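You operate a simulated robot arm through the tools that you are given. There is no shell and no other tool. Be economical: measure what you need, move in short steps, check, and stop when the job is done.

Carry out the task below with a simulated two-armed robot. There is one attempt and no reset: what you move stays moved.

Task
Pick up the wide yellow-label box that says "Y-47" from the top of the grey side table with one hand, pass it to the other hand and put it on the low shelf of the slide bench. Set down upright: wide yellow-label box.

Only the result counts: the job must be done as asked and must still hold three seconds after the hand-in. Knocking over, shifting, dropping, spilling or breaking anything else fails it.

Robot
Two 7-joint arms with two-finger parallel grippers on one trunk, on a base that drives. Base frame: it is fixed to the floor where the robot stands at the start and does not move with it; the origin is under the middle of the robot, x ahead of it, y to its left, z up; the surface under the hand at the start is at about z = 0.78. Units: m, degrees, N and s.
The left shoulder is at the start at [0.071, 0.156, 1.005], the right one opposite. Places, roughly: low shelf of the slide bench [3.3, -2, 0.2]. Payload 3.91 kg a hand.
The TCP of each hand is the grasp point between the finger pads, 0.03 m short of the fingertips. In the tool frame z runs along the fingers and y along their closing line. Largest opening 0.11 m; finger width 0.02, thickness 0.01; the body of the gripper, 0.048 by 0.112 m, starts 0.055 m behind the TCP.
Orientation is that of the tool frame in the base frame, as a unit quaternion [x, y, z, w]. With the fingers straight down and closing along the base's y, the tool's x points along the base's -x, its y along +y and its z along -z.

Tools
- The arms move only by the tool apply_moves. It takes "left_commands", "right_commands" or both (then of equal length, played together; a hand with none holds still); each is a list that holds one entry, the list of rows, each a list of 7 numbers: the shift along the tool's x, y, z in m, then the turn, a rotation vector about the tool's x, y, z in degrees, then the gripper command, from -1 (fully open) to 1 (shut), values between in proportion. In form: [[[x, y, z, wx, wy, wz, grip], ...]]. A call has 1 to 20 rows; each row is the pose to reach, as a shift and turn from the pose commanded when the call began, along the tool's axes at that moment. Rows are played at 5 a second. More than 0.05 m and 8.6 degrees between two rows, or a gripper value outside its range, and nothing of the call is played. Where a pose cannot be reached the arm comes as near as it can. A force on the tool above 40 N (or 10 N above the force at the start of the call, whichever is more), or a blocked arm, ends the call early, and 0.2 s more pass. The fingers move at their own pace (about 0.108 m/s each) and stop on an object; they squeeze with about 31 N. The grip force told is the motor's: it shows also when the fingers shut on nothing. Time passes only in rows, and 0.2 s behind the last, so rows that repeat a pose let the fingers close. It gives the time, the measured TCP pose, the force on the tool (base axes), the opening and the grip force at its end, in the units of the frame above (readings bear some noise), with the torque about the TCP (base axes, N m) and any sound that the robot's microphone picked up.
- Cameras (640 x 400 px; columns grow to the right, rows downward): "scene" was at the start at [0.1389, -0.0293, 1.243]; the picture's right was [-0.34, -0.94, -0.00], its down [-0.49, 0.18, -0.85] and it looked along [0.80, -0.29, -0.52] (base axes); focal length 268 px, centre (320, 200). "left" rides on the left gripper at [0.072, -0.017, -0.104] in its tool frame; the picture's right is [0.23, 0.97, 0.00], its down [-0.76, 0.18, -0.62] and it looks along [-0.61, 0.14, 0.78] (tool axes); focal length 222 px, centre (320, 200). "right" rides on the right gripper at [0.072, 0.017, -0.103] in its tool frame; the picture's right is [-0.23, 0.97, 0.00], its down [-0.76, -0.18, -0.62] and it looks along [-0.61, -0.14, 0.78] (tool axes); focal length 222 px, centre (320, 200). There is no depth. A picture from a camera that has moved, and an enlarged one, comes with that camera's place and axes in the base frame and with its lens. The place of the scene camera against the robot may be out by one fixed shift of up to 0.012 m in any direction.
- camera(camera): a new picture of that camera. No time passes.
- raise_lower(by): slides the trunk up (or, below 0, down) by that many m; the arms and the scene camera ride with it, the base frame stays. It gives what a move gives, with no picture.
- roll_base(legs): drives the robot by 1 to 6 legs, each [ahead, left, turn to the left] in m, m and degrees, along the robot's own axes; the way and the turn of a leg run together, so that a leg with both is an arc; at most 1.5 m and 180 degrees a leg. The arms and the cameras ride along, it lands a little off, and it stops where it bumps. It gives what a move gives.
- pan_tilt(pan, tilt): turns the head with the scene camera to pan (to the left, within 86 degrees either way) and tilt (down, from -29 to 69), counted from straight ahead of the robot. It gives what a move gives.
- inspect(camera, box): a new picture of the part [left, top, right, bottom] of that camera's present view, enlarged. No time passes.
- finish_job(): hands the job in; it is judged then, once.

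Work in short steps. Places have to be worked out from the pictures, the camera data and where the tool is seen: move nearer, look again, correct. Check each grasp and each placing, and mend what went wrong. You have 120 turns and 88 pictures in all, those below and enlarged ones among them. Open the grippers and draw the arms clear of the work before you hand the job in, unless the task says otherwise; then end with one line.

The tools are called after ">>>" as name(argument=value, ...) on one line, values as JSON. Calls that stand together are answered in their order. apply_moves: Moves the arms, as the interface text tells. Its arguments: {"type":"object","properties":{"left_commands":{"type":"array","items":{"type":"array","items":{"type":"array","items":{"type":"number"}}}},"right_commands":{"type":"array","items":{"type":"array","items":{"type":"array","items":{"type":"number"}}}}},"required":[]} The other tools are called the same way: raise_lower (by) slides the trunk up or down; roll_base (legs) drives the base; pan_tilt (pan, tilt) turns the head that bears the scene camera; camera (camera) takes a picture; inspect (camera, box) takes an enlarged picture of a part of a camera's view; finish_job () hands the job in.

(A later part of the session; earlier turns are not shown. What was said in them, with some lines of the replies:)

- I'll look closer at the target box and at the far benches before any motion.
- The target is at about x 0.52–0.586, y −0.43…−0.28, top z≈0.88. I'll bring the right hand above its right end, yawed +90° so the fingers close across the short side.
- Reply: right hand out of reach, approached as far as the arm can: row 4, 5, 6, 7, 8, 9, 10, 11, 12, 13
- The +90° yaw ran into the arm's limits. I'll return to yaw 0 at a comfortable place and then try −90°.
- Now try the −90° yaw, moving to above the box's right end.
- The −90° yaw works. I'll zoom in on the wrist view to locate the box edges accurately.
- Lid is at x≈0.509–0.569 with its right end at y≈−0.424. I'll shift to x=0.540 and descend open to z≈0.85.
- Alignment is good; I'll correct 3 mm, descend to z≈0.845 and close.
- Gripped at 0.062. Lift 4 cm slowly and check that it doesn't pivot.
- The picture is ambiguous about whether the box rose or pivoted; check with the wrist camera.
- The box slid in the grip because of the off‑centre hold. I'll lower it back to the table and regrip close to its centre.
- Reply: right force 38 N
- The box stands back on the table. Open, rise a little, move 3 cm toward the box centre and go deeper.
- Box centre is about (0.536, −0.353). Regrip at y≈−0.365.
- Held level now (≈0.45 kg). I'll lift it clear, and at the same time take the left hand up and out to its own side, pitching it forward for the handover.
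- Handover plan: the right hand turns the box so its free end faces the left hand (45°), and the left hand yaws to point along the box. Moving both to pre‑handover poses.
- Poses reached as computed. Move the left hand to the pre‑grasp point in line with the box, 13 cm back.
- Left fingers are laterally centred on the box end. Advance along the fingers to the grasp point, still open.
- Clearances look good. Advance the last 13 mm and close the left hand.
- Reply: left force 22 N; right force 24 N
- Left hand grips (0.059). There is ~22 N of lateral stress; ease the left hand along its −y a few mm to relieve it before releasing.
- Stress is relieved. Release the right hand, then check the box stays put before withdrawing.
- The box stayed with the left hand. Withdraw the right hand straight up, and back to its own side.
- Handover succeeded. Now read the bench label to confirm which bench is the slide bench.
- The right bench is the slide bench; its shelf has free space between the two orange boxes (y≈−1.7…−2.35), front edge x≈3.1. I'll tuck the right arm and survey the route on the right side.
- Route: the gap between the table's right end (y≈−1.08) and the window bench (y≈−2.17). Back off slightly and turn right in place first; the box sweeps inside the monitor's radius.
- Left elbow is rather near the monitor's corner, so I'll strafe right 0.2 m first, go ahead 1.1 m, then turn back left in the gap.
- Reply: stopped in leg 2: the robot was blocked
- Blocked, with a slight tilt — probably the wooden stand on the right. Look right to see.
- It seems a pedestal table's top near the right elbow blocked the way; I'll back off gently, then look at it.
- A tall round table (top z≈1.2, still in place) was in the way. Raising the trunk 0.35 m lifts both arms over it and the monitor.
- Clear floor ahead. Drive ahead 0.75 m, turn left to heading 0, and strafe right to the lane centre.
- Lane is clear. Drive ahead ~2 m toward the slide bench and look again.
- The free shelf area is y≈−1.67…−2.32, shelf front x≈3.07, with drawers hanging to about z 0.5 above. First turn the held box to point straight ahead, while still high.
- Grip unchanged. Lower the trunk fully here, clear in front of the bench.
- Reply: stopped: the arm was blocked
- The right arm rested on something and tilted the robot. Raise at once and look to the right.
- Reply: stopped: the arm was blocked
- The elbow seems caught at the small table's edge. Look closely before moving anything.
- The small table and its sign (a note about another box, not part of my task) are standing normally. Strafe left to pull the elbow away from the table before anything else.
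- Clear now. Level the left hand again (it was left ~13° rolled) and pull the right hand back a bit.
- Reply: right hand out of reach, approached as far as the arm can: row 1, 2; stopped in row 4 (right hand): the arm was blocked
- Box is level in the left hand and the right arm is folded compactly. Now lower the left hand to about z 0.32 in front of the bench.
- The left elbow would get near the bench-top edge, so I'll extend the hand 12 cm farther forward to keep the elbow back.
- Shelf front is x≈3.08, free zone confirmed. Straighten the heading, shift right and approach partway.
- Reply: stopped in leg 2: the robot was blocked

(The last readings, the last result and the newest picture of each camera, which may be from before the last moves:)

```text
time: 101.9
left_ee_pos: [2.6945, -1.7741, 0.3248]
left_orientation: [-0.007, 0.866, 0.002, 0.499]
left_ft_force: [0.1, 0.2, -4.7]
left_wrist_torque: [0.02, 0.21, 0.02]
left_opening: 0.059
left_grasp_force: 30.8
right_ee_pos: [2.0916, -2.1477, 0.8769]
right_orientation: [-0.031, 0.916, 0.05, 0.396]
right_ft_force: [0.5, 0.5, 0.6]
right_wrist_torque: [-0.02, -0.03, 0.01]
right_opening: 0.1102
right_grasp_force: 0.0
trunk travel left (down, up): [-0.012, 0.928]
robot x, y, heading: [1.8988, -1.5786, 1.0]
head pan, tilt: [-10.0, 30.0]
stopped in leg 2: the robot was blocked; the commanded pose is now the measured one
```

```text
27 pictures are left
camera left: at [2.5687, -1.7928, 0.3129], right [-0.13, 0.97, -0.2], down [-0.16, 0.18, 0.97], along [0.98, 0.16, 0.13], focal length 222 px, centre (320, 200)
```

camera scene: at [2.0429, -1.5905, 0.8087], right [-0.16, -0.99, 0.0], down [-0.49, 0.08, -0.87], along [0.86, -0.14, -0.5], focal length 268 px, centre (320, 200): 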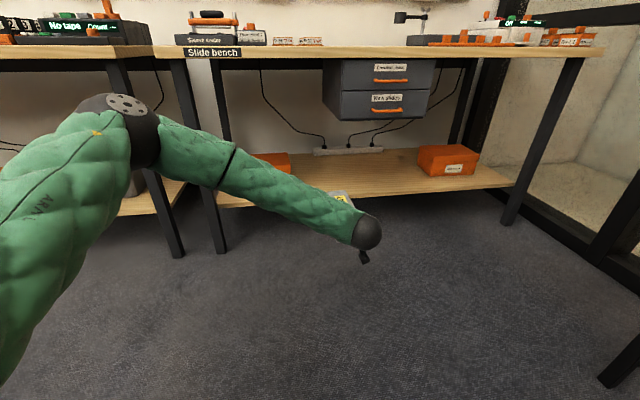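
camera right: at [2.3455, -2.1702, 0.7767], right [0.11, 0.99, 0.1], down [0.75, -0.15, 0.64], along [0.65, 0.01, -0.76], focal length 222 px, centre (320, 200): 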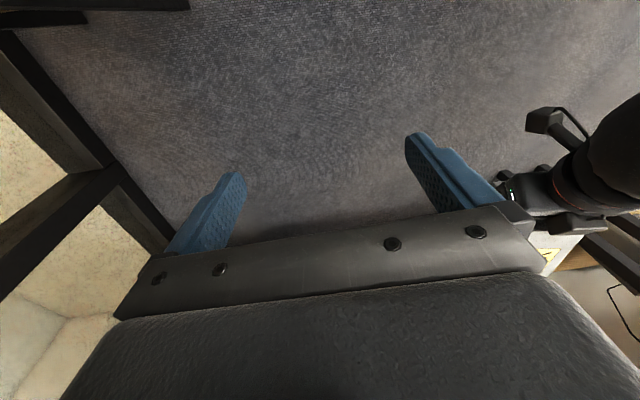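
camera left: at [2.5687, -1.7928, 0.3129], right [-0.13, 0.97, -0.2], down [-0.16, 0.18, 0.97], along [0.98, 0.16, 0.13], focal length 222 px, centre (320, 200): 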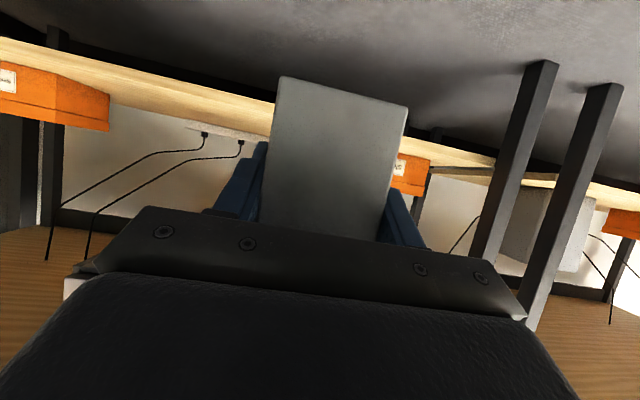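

Right arm touched the small table again; back off to the left and stay farther left, turning the heading a bit right instead.

>>> roll_base(legs=[[0, 0.12, 0]])

>>> pan_tilt(pan=-80, tilt=20)

>>> camera(camera="scene")

```text
time: 103.1
left_ee_pos: [2.693, -1.6569, 0.3221]
left_orientation: [-0.007, 0.866, 0.004, 0.499]
left_ft_force: [0.0, -0.4, -4.1]
left_wrist_torque: [-0.01, 0.2, 0.02]
left_opening: 0.059
left_grasp_force: 30.8
right_ee_pos: [2.0902, -2.033, 0.8747]
right_orientation: [-0.032, 0.916, 0.052, 0.398]
right_ft_force: [-0.6, 0.0, -0.5]
right_wrist_torque: [-0.01, 0.03, 0.02]
right_opening: 0.11
right_grasp_force: 0.0
trunk travel left (down, up): [-0.012, 0.928]
robot x, y, heading: [1.897, -1.463, 1.1]
head pan, tilt: [-10.0, 30.0]
```

```text
time: 104.5
left_ee_pos: [2.6929, -1.6562, 0.3213]
left_orientation: [-0.007, 0.866, 0.004, 0.5]
left_ft_force: [0.5, -0.1, -5.2]
left_wrist_torque: [0.05, 0.19, 0.0]
left_opening: 0.0589
left_grasp_force: 30.7
right_ee_pos: [2.0897, -2.0325, 0.8728]
right_orientation: [-0.031, 0.915, 0.052, 0.398]
right_ft_force: [-0.1, 0.1, -0.3]
right_wrist_torque: [-0.02, 0.0, -0.01]
right_opening: 0.1098
right_grasp_force: 0.1
trunk travel left (down, up): [-0.012, 0.928]
robot x, y, heading: [1.8988, -1.4648, 1.1]
head pan, tilt: [-80.0, 20.0]
```

```text
26 pictures are left
camera scene: at [1.9693, -1.5523, 0.8231], right [-0.98, -0.19, 0.0], down [-0.07, 0.34, -0.94], along [0.18, -0.92, -0.34], focal length 268 px, centre (320, 200)
```

scene: 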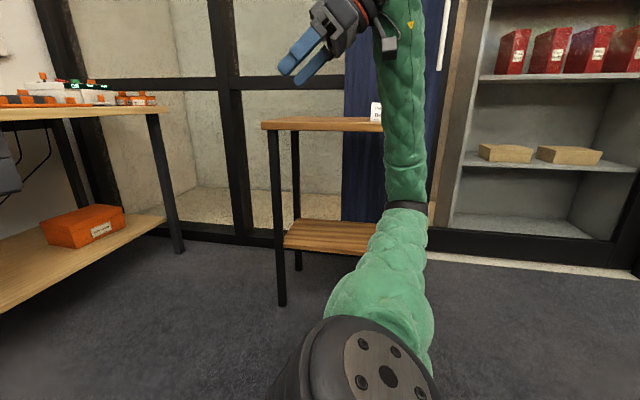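

Table and sign still in place. Turn right 11° with a small left drift, and approach partway.

>>> roll_base(legs=[[0, 0.03, -11], [0.3, 0.03, 0]])

>>> pan_tilt(pan=-5, tilt=30)

>>> camera(camera="scene")

>>> camera(camera="left")

```text
time: 107.3
left_ee_pos: [2.9403, -1.8004, 0.3225]
left_orientation: [0.077, 0.863, -0.044, 0.497]
left_ft_force: [-0.4, 0.1, -4.7]
left_wrist_torque: [0.01, 0.2, 0.0]
left_opening: 0.0588
left_grasp_force: 31.1
right_ee_pos: [2.2761, -2.0523, 0.8738]
right_orientation: [0.059, 0.914, 0.013, 0.401]
right_ft_force: [0.0, 0.1, 0.1]
right_wrist_torque: [-0.01, 0.0, -0.02]
right_opening: 0.1098
right_grasp_force: 0.1
trunk travel left (down, up): [-0.012, 0.928]
robot x, y, heading: [2.1978, -1.4529, -10.0]
head pan, tilt: [-80.0, 20.0]
```

```text
time: 108.8
left_ee_pos: [2.9399, -1.7996, 0.3217]
left_orientation: [0.078, 0.863, -0.045, 0.497]
left_ft_force: [-0.6, 0.7, -4.1]
left_wrist_torque: [0.07, 0.19, -0.02]
left_opening: 0.059
left_grasp_force: 31.0
right_ee_pos: [2.2758, -2.0521, 0.8745]
right_orientation: [0.058, 0.914, 0.013, 0.4]
right_ft_force: [-0.6, -0.3, -0.9]
right_wrist_torque: [0.0, 0.02, 0.03]
right_opening: 0.1101
right_grasp_force: 0.1
trunk travel left (down, up): [-0.012, 0.928]
robot x, y, heading: [2.2008, -1.4592, -10.3]
head pan, tilt: [-5.0, 30.0]
```

```text
25 pictures are left
camera scene: at [2.3381, -1.4874, 0.807], right [-0.26, -0.97, 0.0], down [-0.48, 0.13, -0.87], along [0.84, -0.23, -0.5], focal length 268 px, centre (320, 200)
```

scene: 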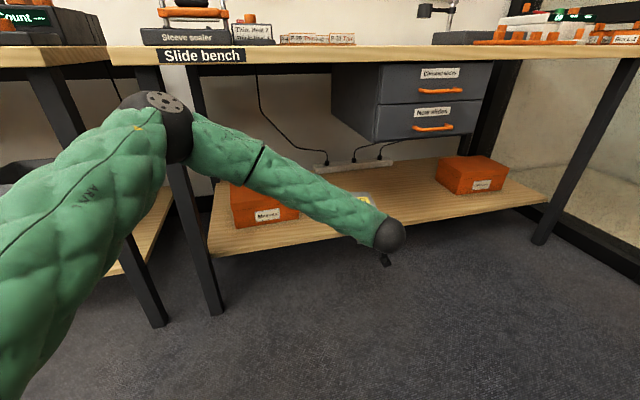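

```text
24 pictures are left
camera left: at [2.8134, -1.794, 0.3106], right [0.06, 0.98, -0.2], down [-0.12, 0.2, 0.97], along [0.99, -0.04, 0.13], focal length 222 px, centre (320, 200)
```

left: 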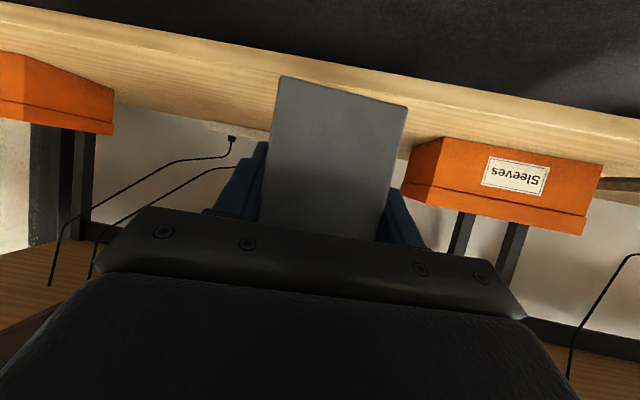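

Well aligned: shelf empty ahead, Sleeves box clear to the left. Drive the last 0.21 m so the box is over the shelf.

>>> roll_base(legs=[[0.21, 0.025, 0]])

>>> camera(camera="scene")

>>> camera(camera="left")

```text
time: 110.1
left_ee_pos: [3.0411, -1.8058, 0.3185]
left_orientation: [0.081, 0.864, -0.044, 0.495]
left_ft_force: [0.3, 0.2, -4.5]
left_wrist_torque: [0.05, 0.2, -0.01]
left_opening: 0.059
left_grasp_force: 31.2
right_ee_pos: [2.3973, -2.0558, 0.876]
right_orientation: [0.048, 0.913, 0.018, 0.404]
right_ft_force: [-0.9, 0.0, -0.1]
right_wrist_torque: [0.0, -0.05, 0.0]
right_opening: 0.1103
right_grasp_force: 0.0
trunk travel left (down, up): [-0.012, 0.928]
robot x, y, heading: [2.3123, -1.4612, -8.8]
head pan, tilt: [-5.0, 30.0]
stopped in leg 1: the robot was blocked; the commanded pose is now the measured one
```

```text
23 pictures are left
camera scene: at [2.4474, -1.4898, 0.8093], right [-0.24, -0.97, 0.0], down [-0.48, 0.12, -0.87], along [0.84, -0.21, -0.49], focal length 268 px, centre (320, 200)
```

scene: 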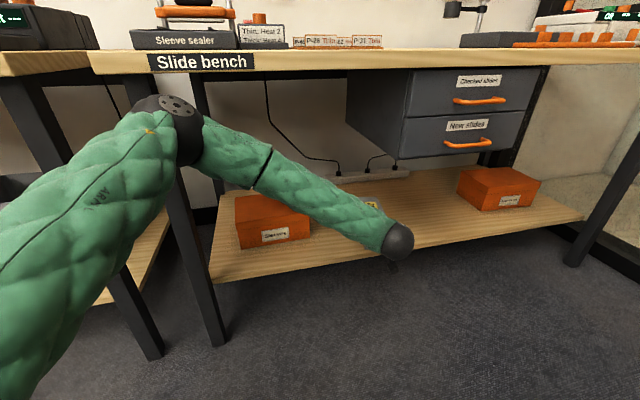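

```text
22 pictures are left
camera left: at [2.9132, -1.7985, 0.3083], right [0.07, 0.98, -0.19], down [-0.12, 0.2, 0.97], along [0.99, -0.04, 0.13], focal length 222 px, centre (320, 200)
```

left: 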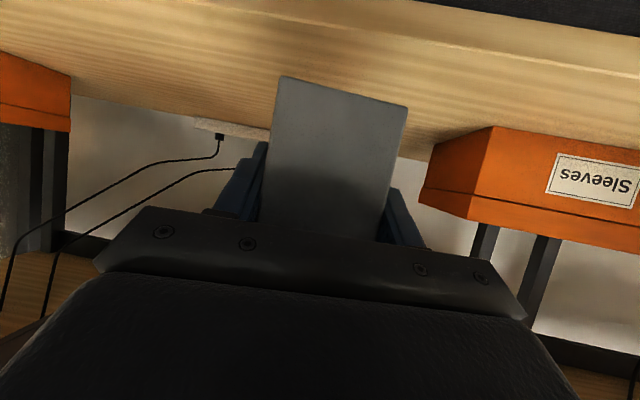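

The left elbow touched the bench edge/leg. Back up 0.2 m and straighten the arm further, so the elbow stays lower and farther back.

>>> roll_base(legs=[[-0.2, 0, 0]])

>>> apply_moves(left_commands=[[[-0.018, 0, 0.032, 0, 0, 0, 1], [-0.037, 0, 0.064, 0, 0, 0, 1], [-0.055, 0, 0.095, 0, 0, 0, 1], [-0.073, 0, 0.127, 0, 0, 0, 1], [-0.092, 0, 0.159, 0, 0, 0, 1], [-0.11, 0, 0.19, 0, 0, 0, 1], [-0.11, 0, 0.19, 0, 0, 0, 1]]])

>>> camera(camera="scene")

```text
time: 111.7
left_ee_pos: [2.8439, -1.7725, 0.3106]
left_orientation: [0.081, 0.866, -0.046, 0.491]
left_ft_force: [0.2, -0.2, -4.0]
left_wrist_torque: [0.04, 0.18, 0.0]
left_opening: 0.0589
left_grasp_force: 31.2
right_ee_pos: [2.2027, -2.0237, 0.8737]
right_orientation: [0.049, 0.915, 0.017, 0.401]
right_ft_force: [0.6, 0.1, -0.5]
right_wrist_torque: [0.01, 0.0, -0.02]
right_opening: 0.1101
right_grasp_force: 0.2
trunk travel left (down, up): [-0.012, 0.928]
robot x, y, heading: [2.1132, -1.4331, -8.9]
head pan, tilt: [-5.0, 30.0]
```

```text
time: 113.3
left_ee_pos: [3.0603, -1.8145, 0.3102]
left_orientation: [0.081, 0.866, -0.045, 0.491]
left_ft_force: [-0.2, 0.1, -4.8]
left_wrist_torque: [0.03, 0.22, -0.01]
left_opening: 0.0591
left_grasp_force: 30.4
right_ee_pos: [2.2039, -2.0243, 0.8747]
right_orientation: [0.049, 0.915, 0.017, 0.401]
right_ft_force: [0.3, -0.5, -0.2]
right_wrist_torque: [0.01, -0.01, -0.01]
right_opening: 0.1102
right_grasp_force: 0.2
trunk travel left (down, up): [-0.012, 0.928]
robot x, y, heading: [2.1124, -1.43, -8.8]
head pan, tilt: [-5.0, 30.0]
```

```text
21 pictures are left
camera scene: at [2.2534, -1.4581, 0.807], right [-0.24, -0.97, 0.0], down [-0.49, 0.12, -0.87], along [0.84, -0.21, -0.5], focal length 268 px, centre (320, 200)
```

scene: 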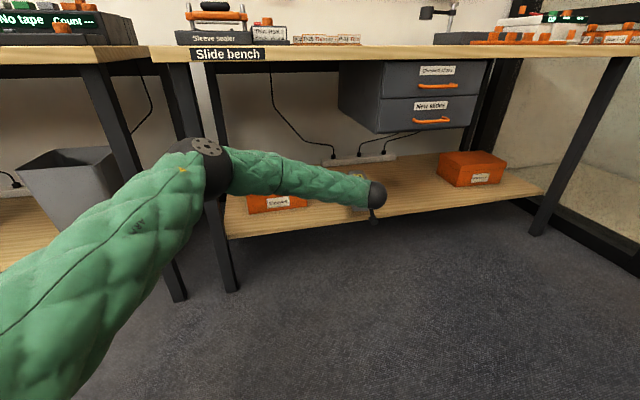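

Elbow is lower now. Extend the arm another 0.1 m to bring the box over the shelf, levelling it by 1°.

>>> apply_moves(left_commands=[[[-0.017, 0, 0.029, 0, -0.3, 0, 1], [-0.034, 0, 0.058, 0, -0.6, 0, 1], [-0.05, 0, 0.087, 0, -1.0, 0, 1], [-0.05, 0, 0.087, 0, -1.0, 0, 1]]])

>>> camera(camera="scene")

>>> camera(camera="left")

```text
time: 114.3
left_ee_pos: [3.1586, -1.8351, 0.3067]
left_orientation: [0.08, 0.862, -0.047, 0.499]
left_ft_force: [-0.7, 0.2, -5.1]
left_wrist_torque: [0.04, 0.17, 0.01]
left_opening: 0.0587
left_grasp_force: 30.7
right_ee_pos: [2.2032, -2.0248, 0.8745]
right_orientation: [0.049, 0.915, 0.017, 0.4]
right_ft_force: [-0.7, -0.6, 0.0]
right_wrist_torque: [0.03, 0.03, 0.03]
right_opening: 0.1099
right_grasp_force: 0.0
trunk travel left (down, up): [-0.012, 0.928]
robot x, y, heading: [2.1108, -1.4276, -8.8]
head pan, tilt: [-5.0, 30.0]
```

```text
20 pictures are left
camera scene: at [2.2534, -1.4581, 0.807], right [-0.24, -0.97, 0.0], down [-0.49, 0.12, -0.87], along [0.84, -0.21, -0.5], focal length 268 px, centre (320, 200)
```

scene: 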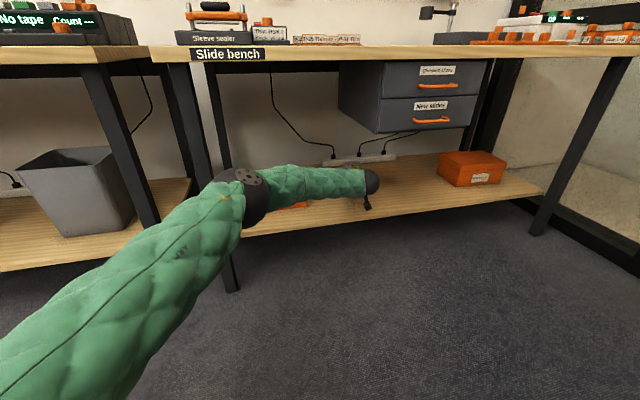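

```text
19 pictures are left
camera left: at [3.0308, -1.828, 0.295], right [0.07, 0.98, -0.2], down [-0.12, 0.2, 0.97], along [0.99, -0.04, 0.14], focal length 222 px, centre (320, 200)
```

left: 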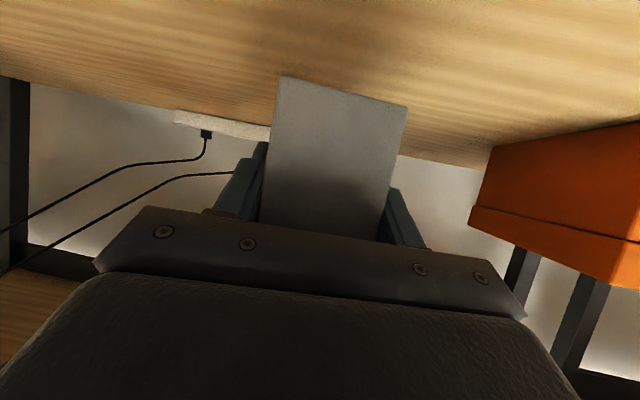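

Box centre is at about (3.20, −1.84), fully over the shelf and clear of Sleeves. Lower toward the shelf, first to ~1 cm above the expected contact.

>>> apply_moves(left_commands=[[[0.013, 0, 0.0075, 0, 0, 0, 1], [0.026, 0, 0.015, 0, 0, 0, 1], [0.035, 0, 0.02, 0, 0, 0, 1], [0.0415, 0, 0.024, 0, 0, 0, 1], [0.0415, 0, 0.024, 0, 0, 0, 1]]])

>>> inspect(camera="scene", box=[220, 120, 480, 280])

```text
time: 115.5
left_ee_pos: [3.1594, -1.8333, 0.2661]
left_orientation: [0.08, 0.86, -0.046, 0.502]
left_ft_force: [0.0, -0.8, 36.5]
left_wrist_torque: [-0.27, -0.36, -0.35]
left_opening: 0.0586
left_grasp_force: 30.9
right_ee_pos: [2.2015, -2.0233, 0.875]
right_orientation: [0.049, 0.914, 0.015, 0.403]
right_ft_force: [0.0, -0.3, -0.1]
right_wrist_torque: [0.01, 0.01, -0.02]
right_opening: 0.1101
right_grasp_force: 0.0
trunk travel left (down, up): [-0.012, 0.928]
robot x, y, heading: [2.1112, -1.4303, -8.9]
head pan, tilt: [-5.0, 30.0]
```

```text
2.46 times, centred on (350, 200) of scene
camera zoom: at [2.251, -1.4574, 0.8079], right [-0.24, -0.97, 0.0], down [-0.48, 0.12, -0.87], along [0.84, -0.21, -0.5], focal length 660 px, centre (246, 200)
```

zoom: 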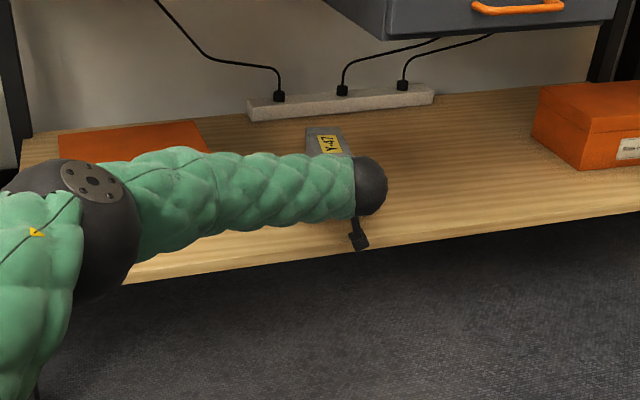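

Box touches the shelf (~41 N pressing, resultant under the box). Ease up 6 mm, then open.

>>> apply_moves(left_commands=[[[-0.0026, 0, -0.0015, 0, 0, 0, 1], [-0.0052, 0, -0.003, 0, 0, 0, 1], [-0.0052, 0, -0.003, 0, 0, 0, 1]]])

>>> camera(camera="left")

```text
time: 116.3
left_ee_pos: [3.1576, -1.832, 0.2651]
left_orientation: [0.08, 0.862, -0.046, 0.499]
left_ft_force: [7.4, -3.5, 15.6]
left_wrist_torque: [-0.42, -0.64, -0.09]
left_opening: 0.059
left_grasp_force: 30.7
right_ee_pos: [2.2026, -2.0234, 0.8746]
right_orientation: [0.048, 0.914, 0.017, 0.402]
right_ft_force: [0.6, 0.0, 0.1]
right_wrist_torque: [0.01, -0.03, -0.01]
right_opening: 0.11
right_grasp_force: 0.0
trunk travel left (down, up): [-0.012, 0.928]
robot x, y, heading: [2.1153, -1.4273, -8.7]
head pan, tilt: [-5.0, 30.0]
```

```text
17 pictures are left
camera left: at [3.0309, -1.8255, 0.2537], right [0.07, 0.98, -0.2], down [-0.13, 0.2, 0.97], along [0.99, -0.04, 0.14], focal length 222 px, centre (320, 200)
```

left: 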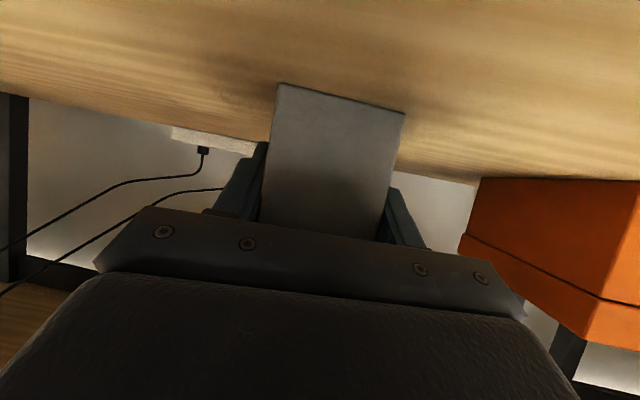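

Resting on the shelf with light pressure. Open the left hand slowly.

>>> apply_moves(left_commands=[[[-0.0017, 0, -0.001, 0, 0, 0, 0.6], [-0.0017, 0, -0.001, 0, 0, 0, 0], [-0.0017, 0, -0.001, 0, 0, 0, -0.6], [-0.0017, 0, -0.001, 0, 0, 0, -1], [-0.0017, 0, -0.001, 0, 0, 0, -1], [-0.0017, 0, -0.001, 0, 0, 0, -1]]])

>>> camera(camera="left")

```text
time: 117.7
left_ee_pos: [3.1582, -1.834, 0.2662]
left_orientation: [0.08, 0.862, -0.046, 0.498]
left_ft_force: [-0.3, -0.9, 0.9]
left_wrist_torque: [-0.01, 0.0, -0.01]
left_opening: 0.1098
left_grasp_force: 0.1
right_ee_pos: [2.2043, -2.0256, 0.8749]
right_orientation: [0.049, 0.915, 0.018, 0.4]
right_ft_force: [0.5, 0.6, -0.3]
right_wrist_torque: [-0.03, 0.01, 0.01]
right_opening: 0.1102
right_grasp_force: 0.2
trunk travel left (down, up): [-0.012, 0.928]
robot x, y, heading: [2.1088, -1.4317, -9.0]
head pan, tilt: [-5.0, 30.0]
```

```text
16 pictures are left
camera left: at [3.0312, -1.8257, 0.2552], right [0.07, 0.98, -0.2], down [-0.13, 0.2, 0.97], along [0.99, -0.04, 0.14], focal length 222 px, centre (320, 200)
```

left: 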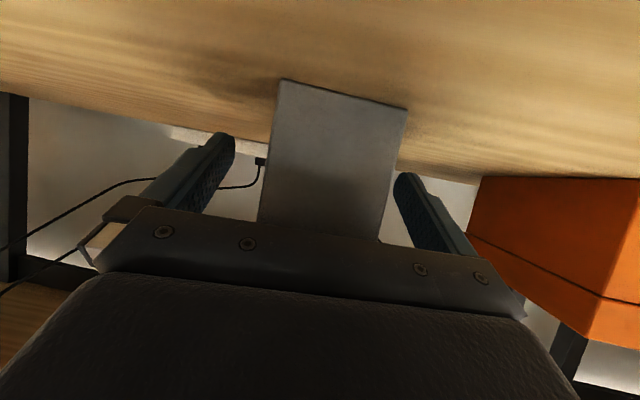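

The box stands on its own. Withdraw the hand along its axis and check.

>>> apply_moves(left_commands=[[[0, 0, -0.03, 0, 0, 0, -1], [0, 0, -0.065, 0, 0, 0, -1], [0, 0, -0.1, 0, 0, 0, -1], [0, 0, -0.14, 0, 0, 0, -1], [0, 0, -0.18, 0, 0, 0, -1]]])

>>> roll_base(legs=[[-0.15, 0, 0]])

>>> camera(camera="scene")

>>> camera(camera="left")

```text
time: 118.9
left_ee_pos: [3.0044, -1.8034, 0.3577]
left_orientation: [0.081, 0.862, -0.047, 0.498]
left_ft_force: [-0.6, 0.5, -0.9]
left_wrist_torque: [0.01, 0.0, 0.01]
left_opening: 0.1098
left_grasp_force: 0.1
right_ee_pos: [2.2033, -2.0238, 0.8736]
right_orientation: [0.049, 0.915, 0.017, 0.401]
right_ft_force: [-0.4, -0.4, 0.5]
right_wrist_torque: [0.01, 0.01, -0.01]
right_opening: 0.1101
right_grasp_force: 0.0
trunk travel left (down, up): [-0.012, 0.928]
robot x, y, heading: [2.1118, -1.4338, -9.3]
head pan, tilt: [-5.0, 30.0]
```

```text
time: 120.2
left_ee_pos: [2.8545, -1.7794, 0.3574]
left_orientation: [0.08, 0.862, -0.045, 0.499]
left_ft_force: [-0.7, 0.3, -0.2]
left_wrist_torque: [-0.01, -0.02, -0.02]
left_opening: 0.11
left_grasp_force: 0.1
right_ee_pos: [2.0521, -2.0005, 0.874]
right_orientation: [0.048, 0.914, 0.017, 0.402]
right_ft_force: [0.1, -0.4, 0.7]
right_wrist_torque: [0.0, -0.01, -0.01]
right_opening: 0.11
right_grasp_force: 0.1
trunk travel left (down, up): [-0.012, 0.928]
robot x, y, heading: [1.9616, -1.4051, -8.8]
head pan, tilt: [-5.0, 30.0]
```

```text
15 pictures are left
camera scene: at [2.1025, -1.4346, 0.8071], right [-0.24, -0.97, 0.0], down [-0.49, 0.12, -0.87], along [0.84, -0.21, -0.5], focal length 268 px, centre (320, 200)
```

scene: 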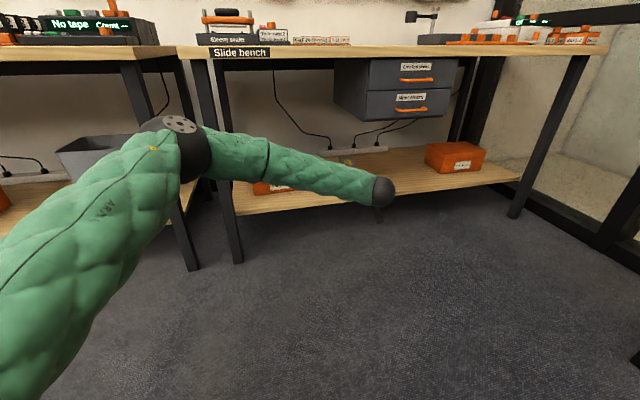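

```text
14 pictures are left
camera left: at [2.7268, -1.7731, 0.3454], right [0.07, 0.98, -0.2], down [-0.13, 0.2, 0.97], along [0.99, -0.04, 0.14], focal length 222 px, centre (320, 200)
```

left: 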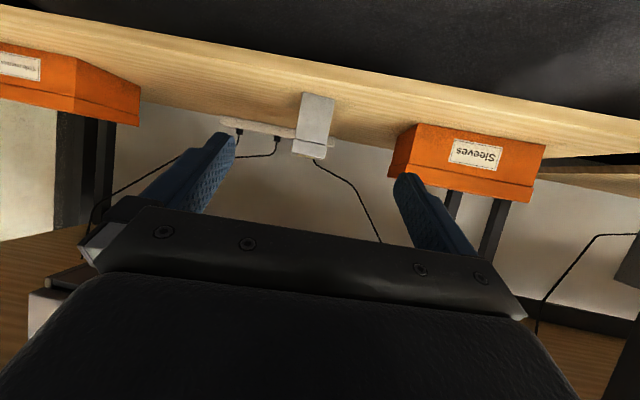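

The Y-47 box stands upright on the slide bench's low shelf, both grippers are open and the arms are clear. Handing in.

>>> inspect(camera="left", box=[240, 60, 420, 200])

>>> finish_job()

```text
2.86 times, centred on (330, 130) of left
camera zoom: at [2.7268, -1.7731, 0.3454], right [0.07, 0.98, -0.2], down [-0.13, 0.2, 0.97], along [0.99, -0.04, 0.14], focal length 635 px, centre (291, 400)
```

zoom: 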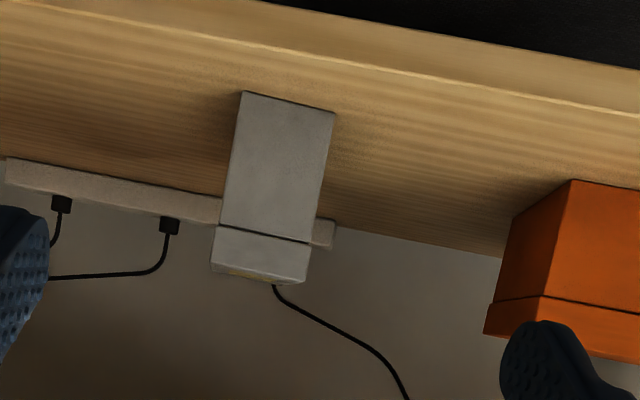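

```text
The job is handed in.
```

The Y-47 box was picked up with the right hand, passed in the air to the left, and now stands upright on the slide bench's low shelf; on the way the robot bumped the tall round table, the small sign table (twice) and the slide bench, none of which looked moved or knocked over on camera, though I can't rule out a shift of a few centimetres.
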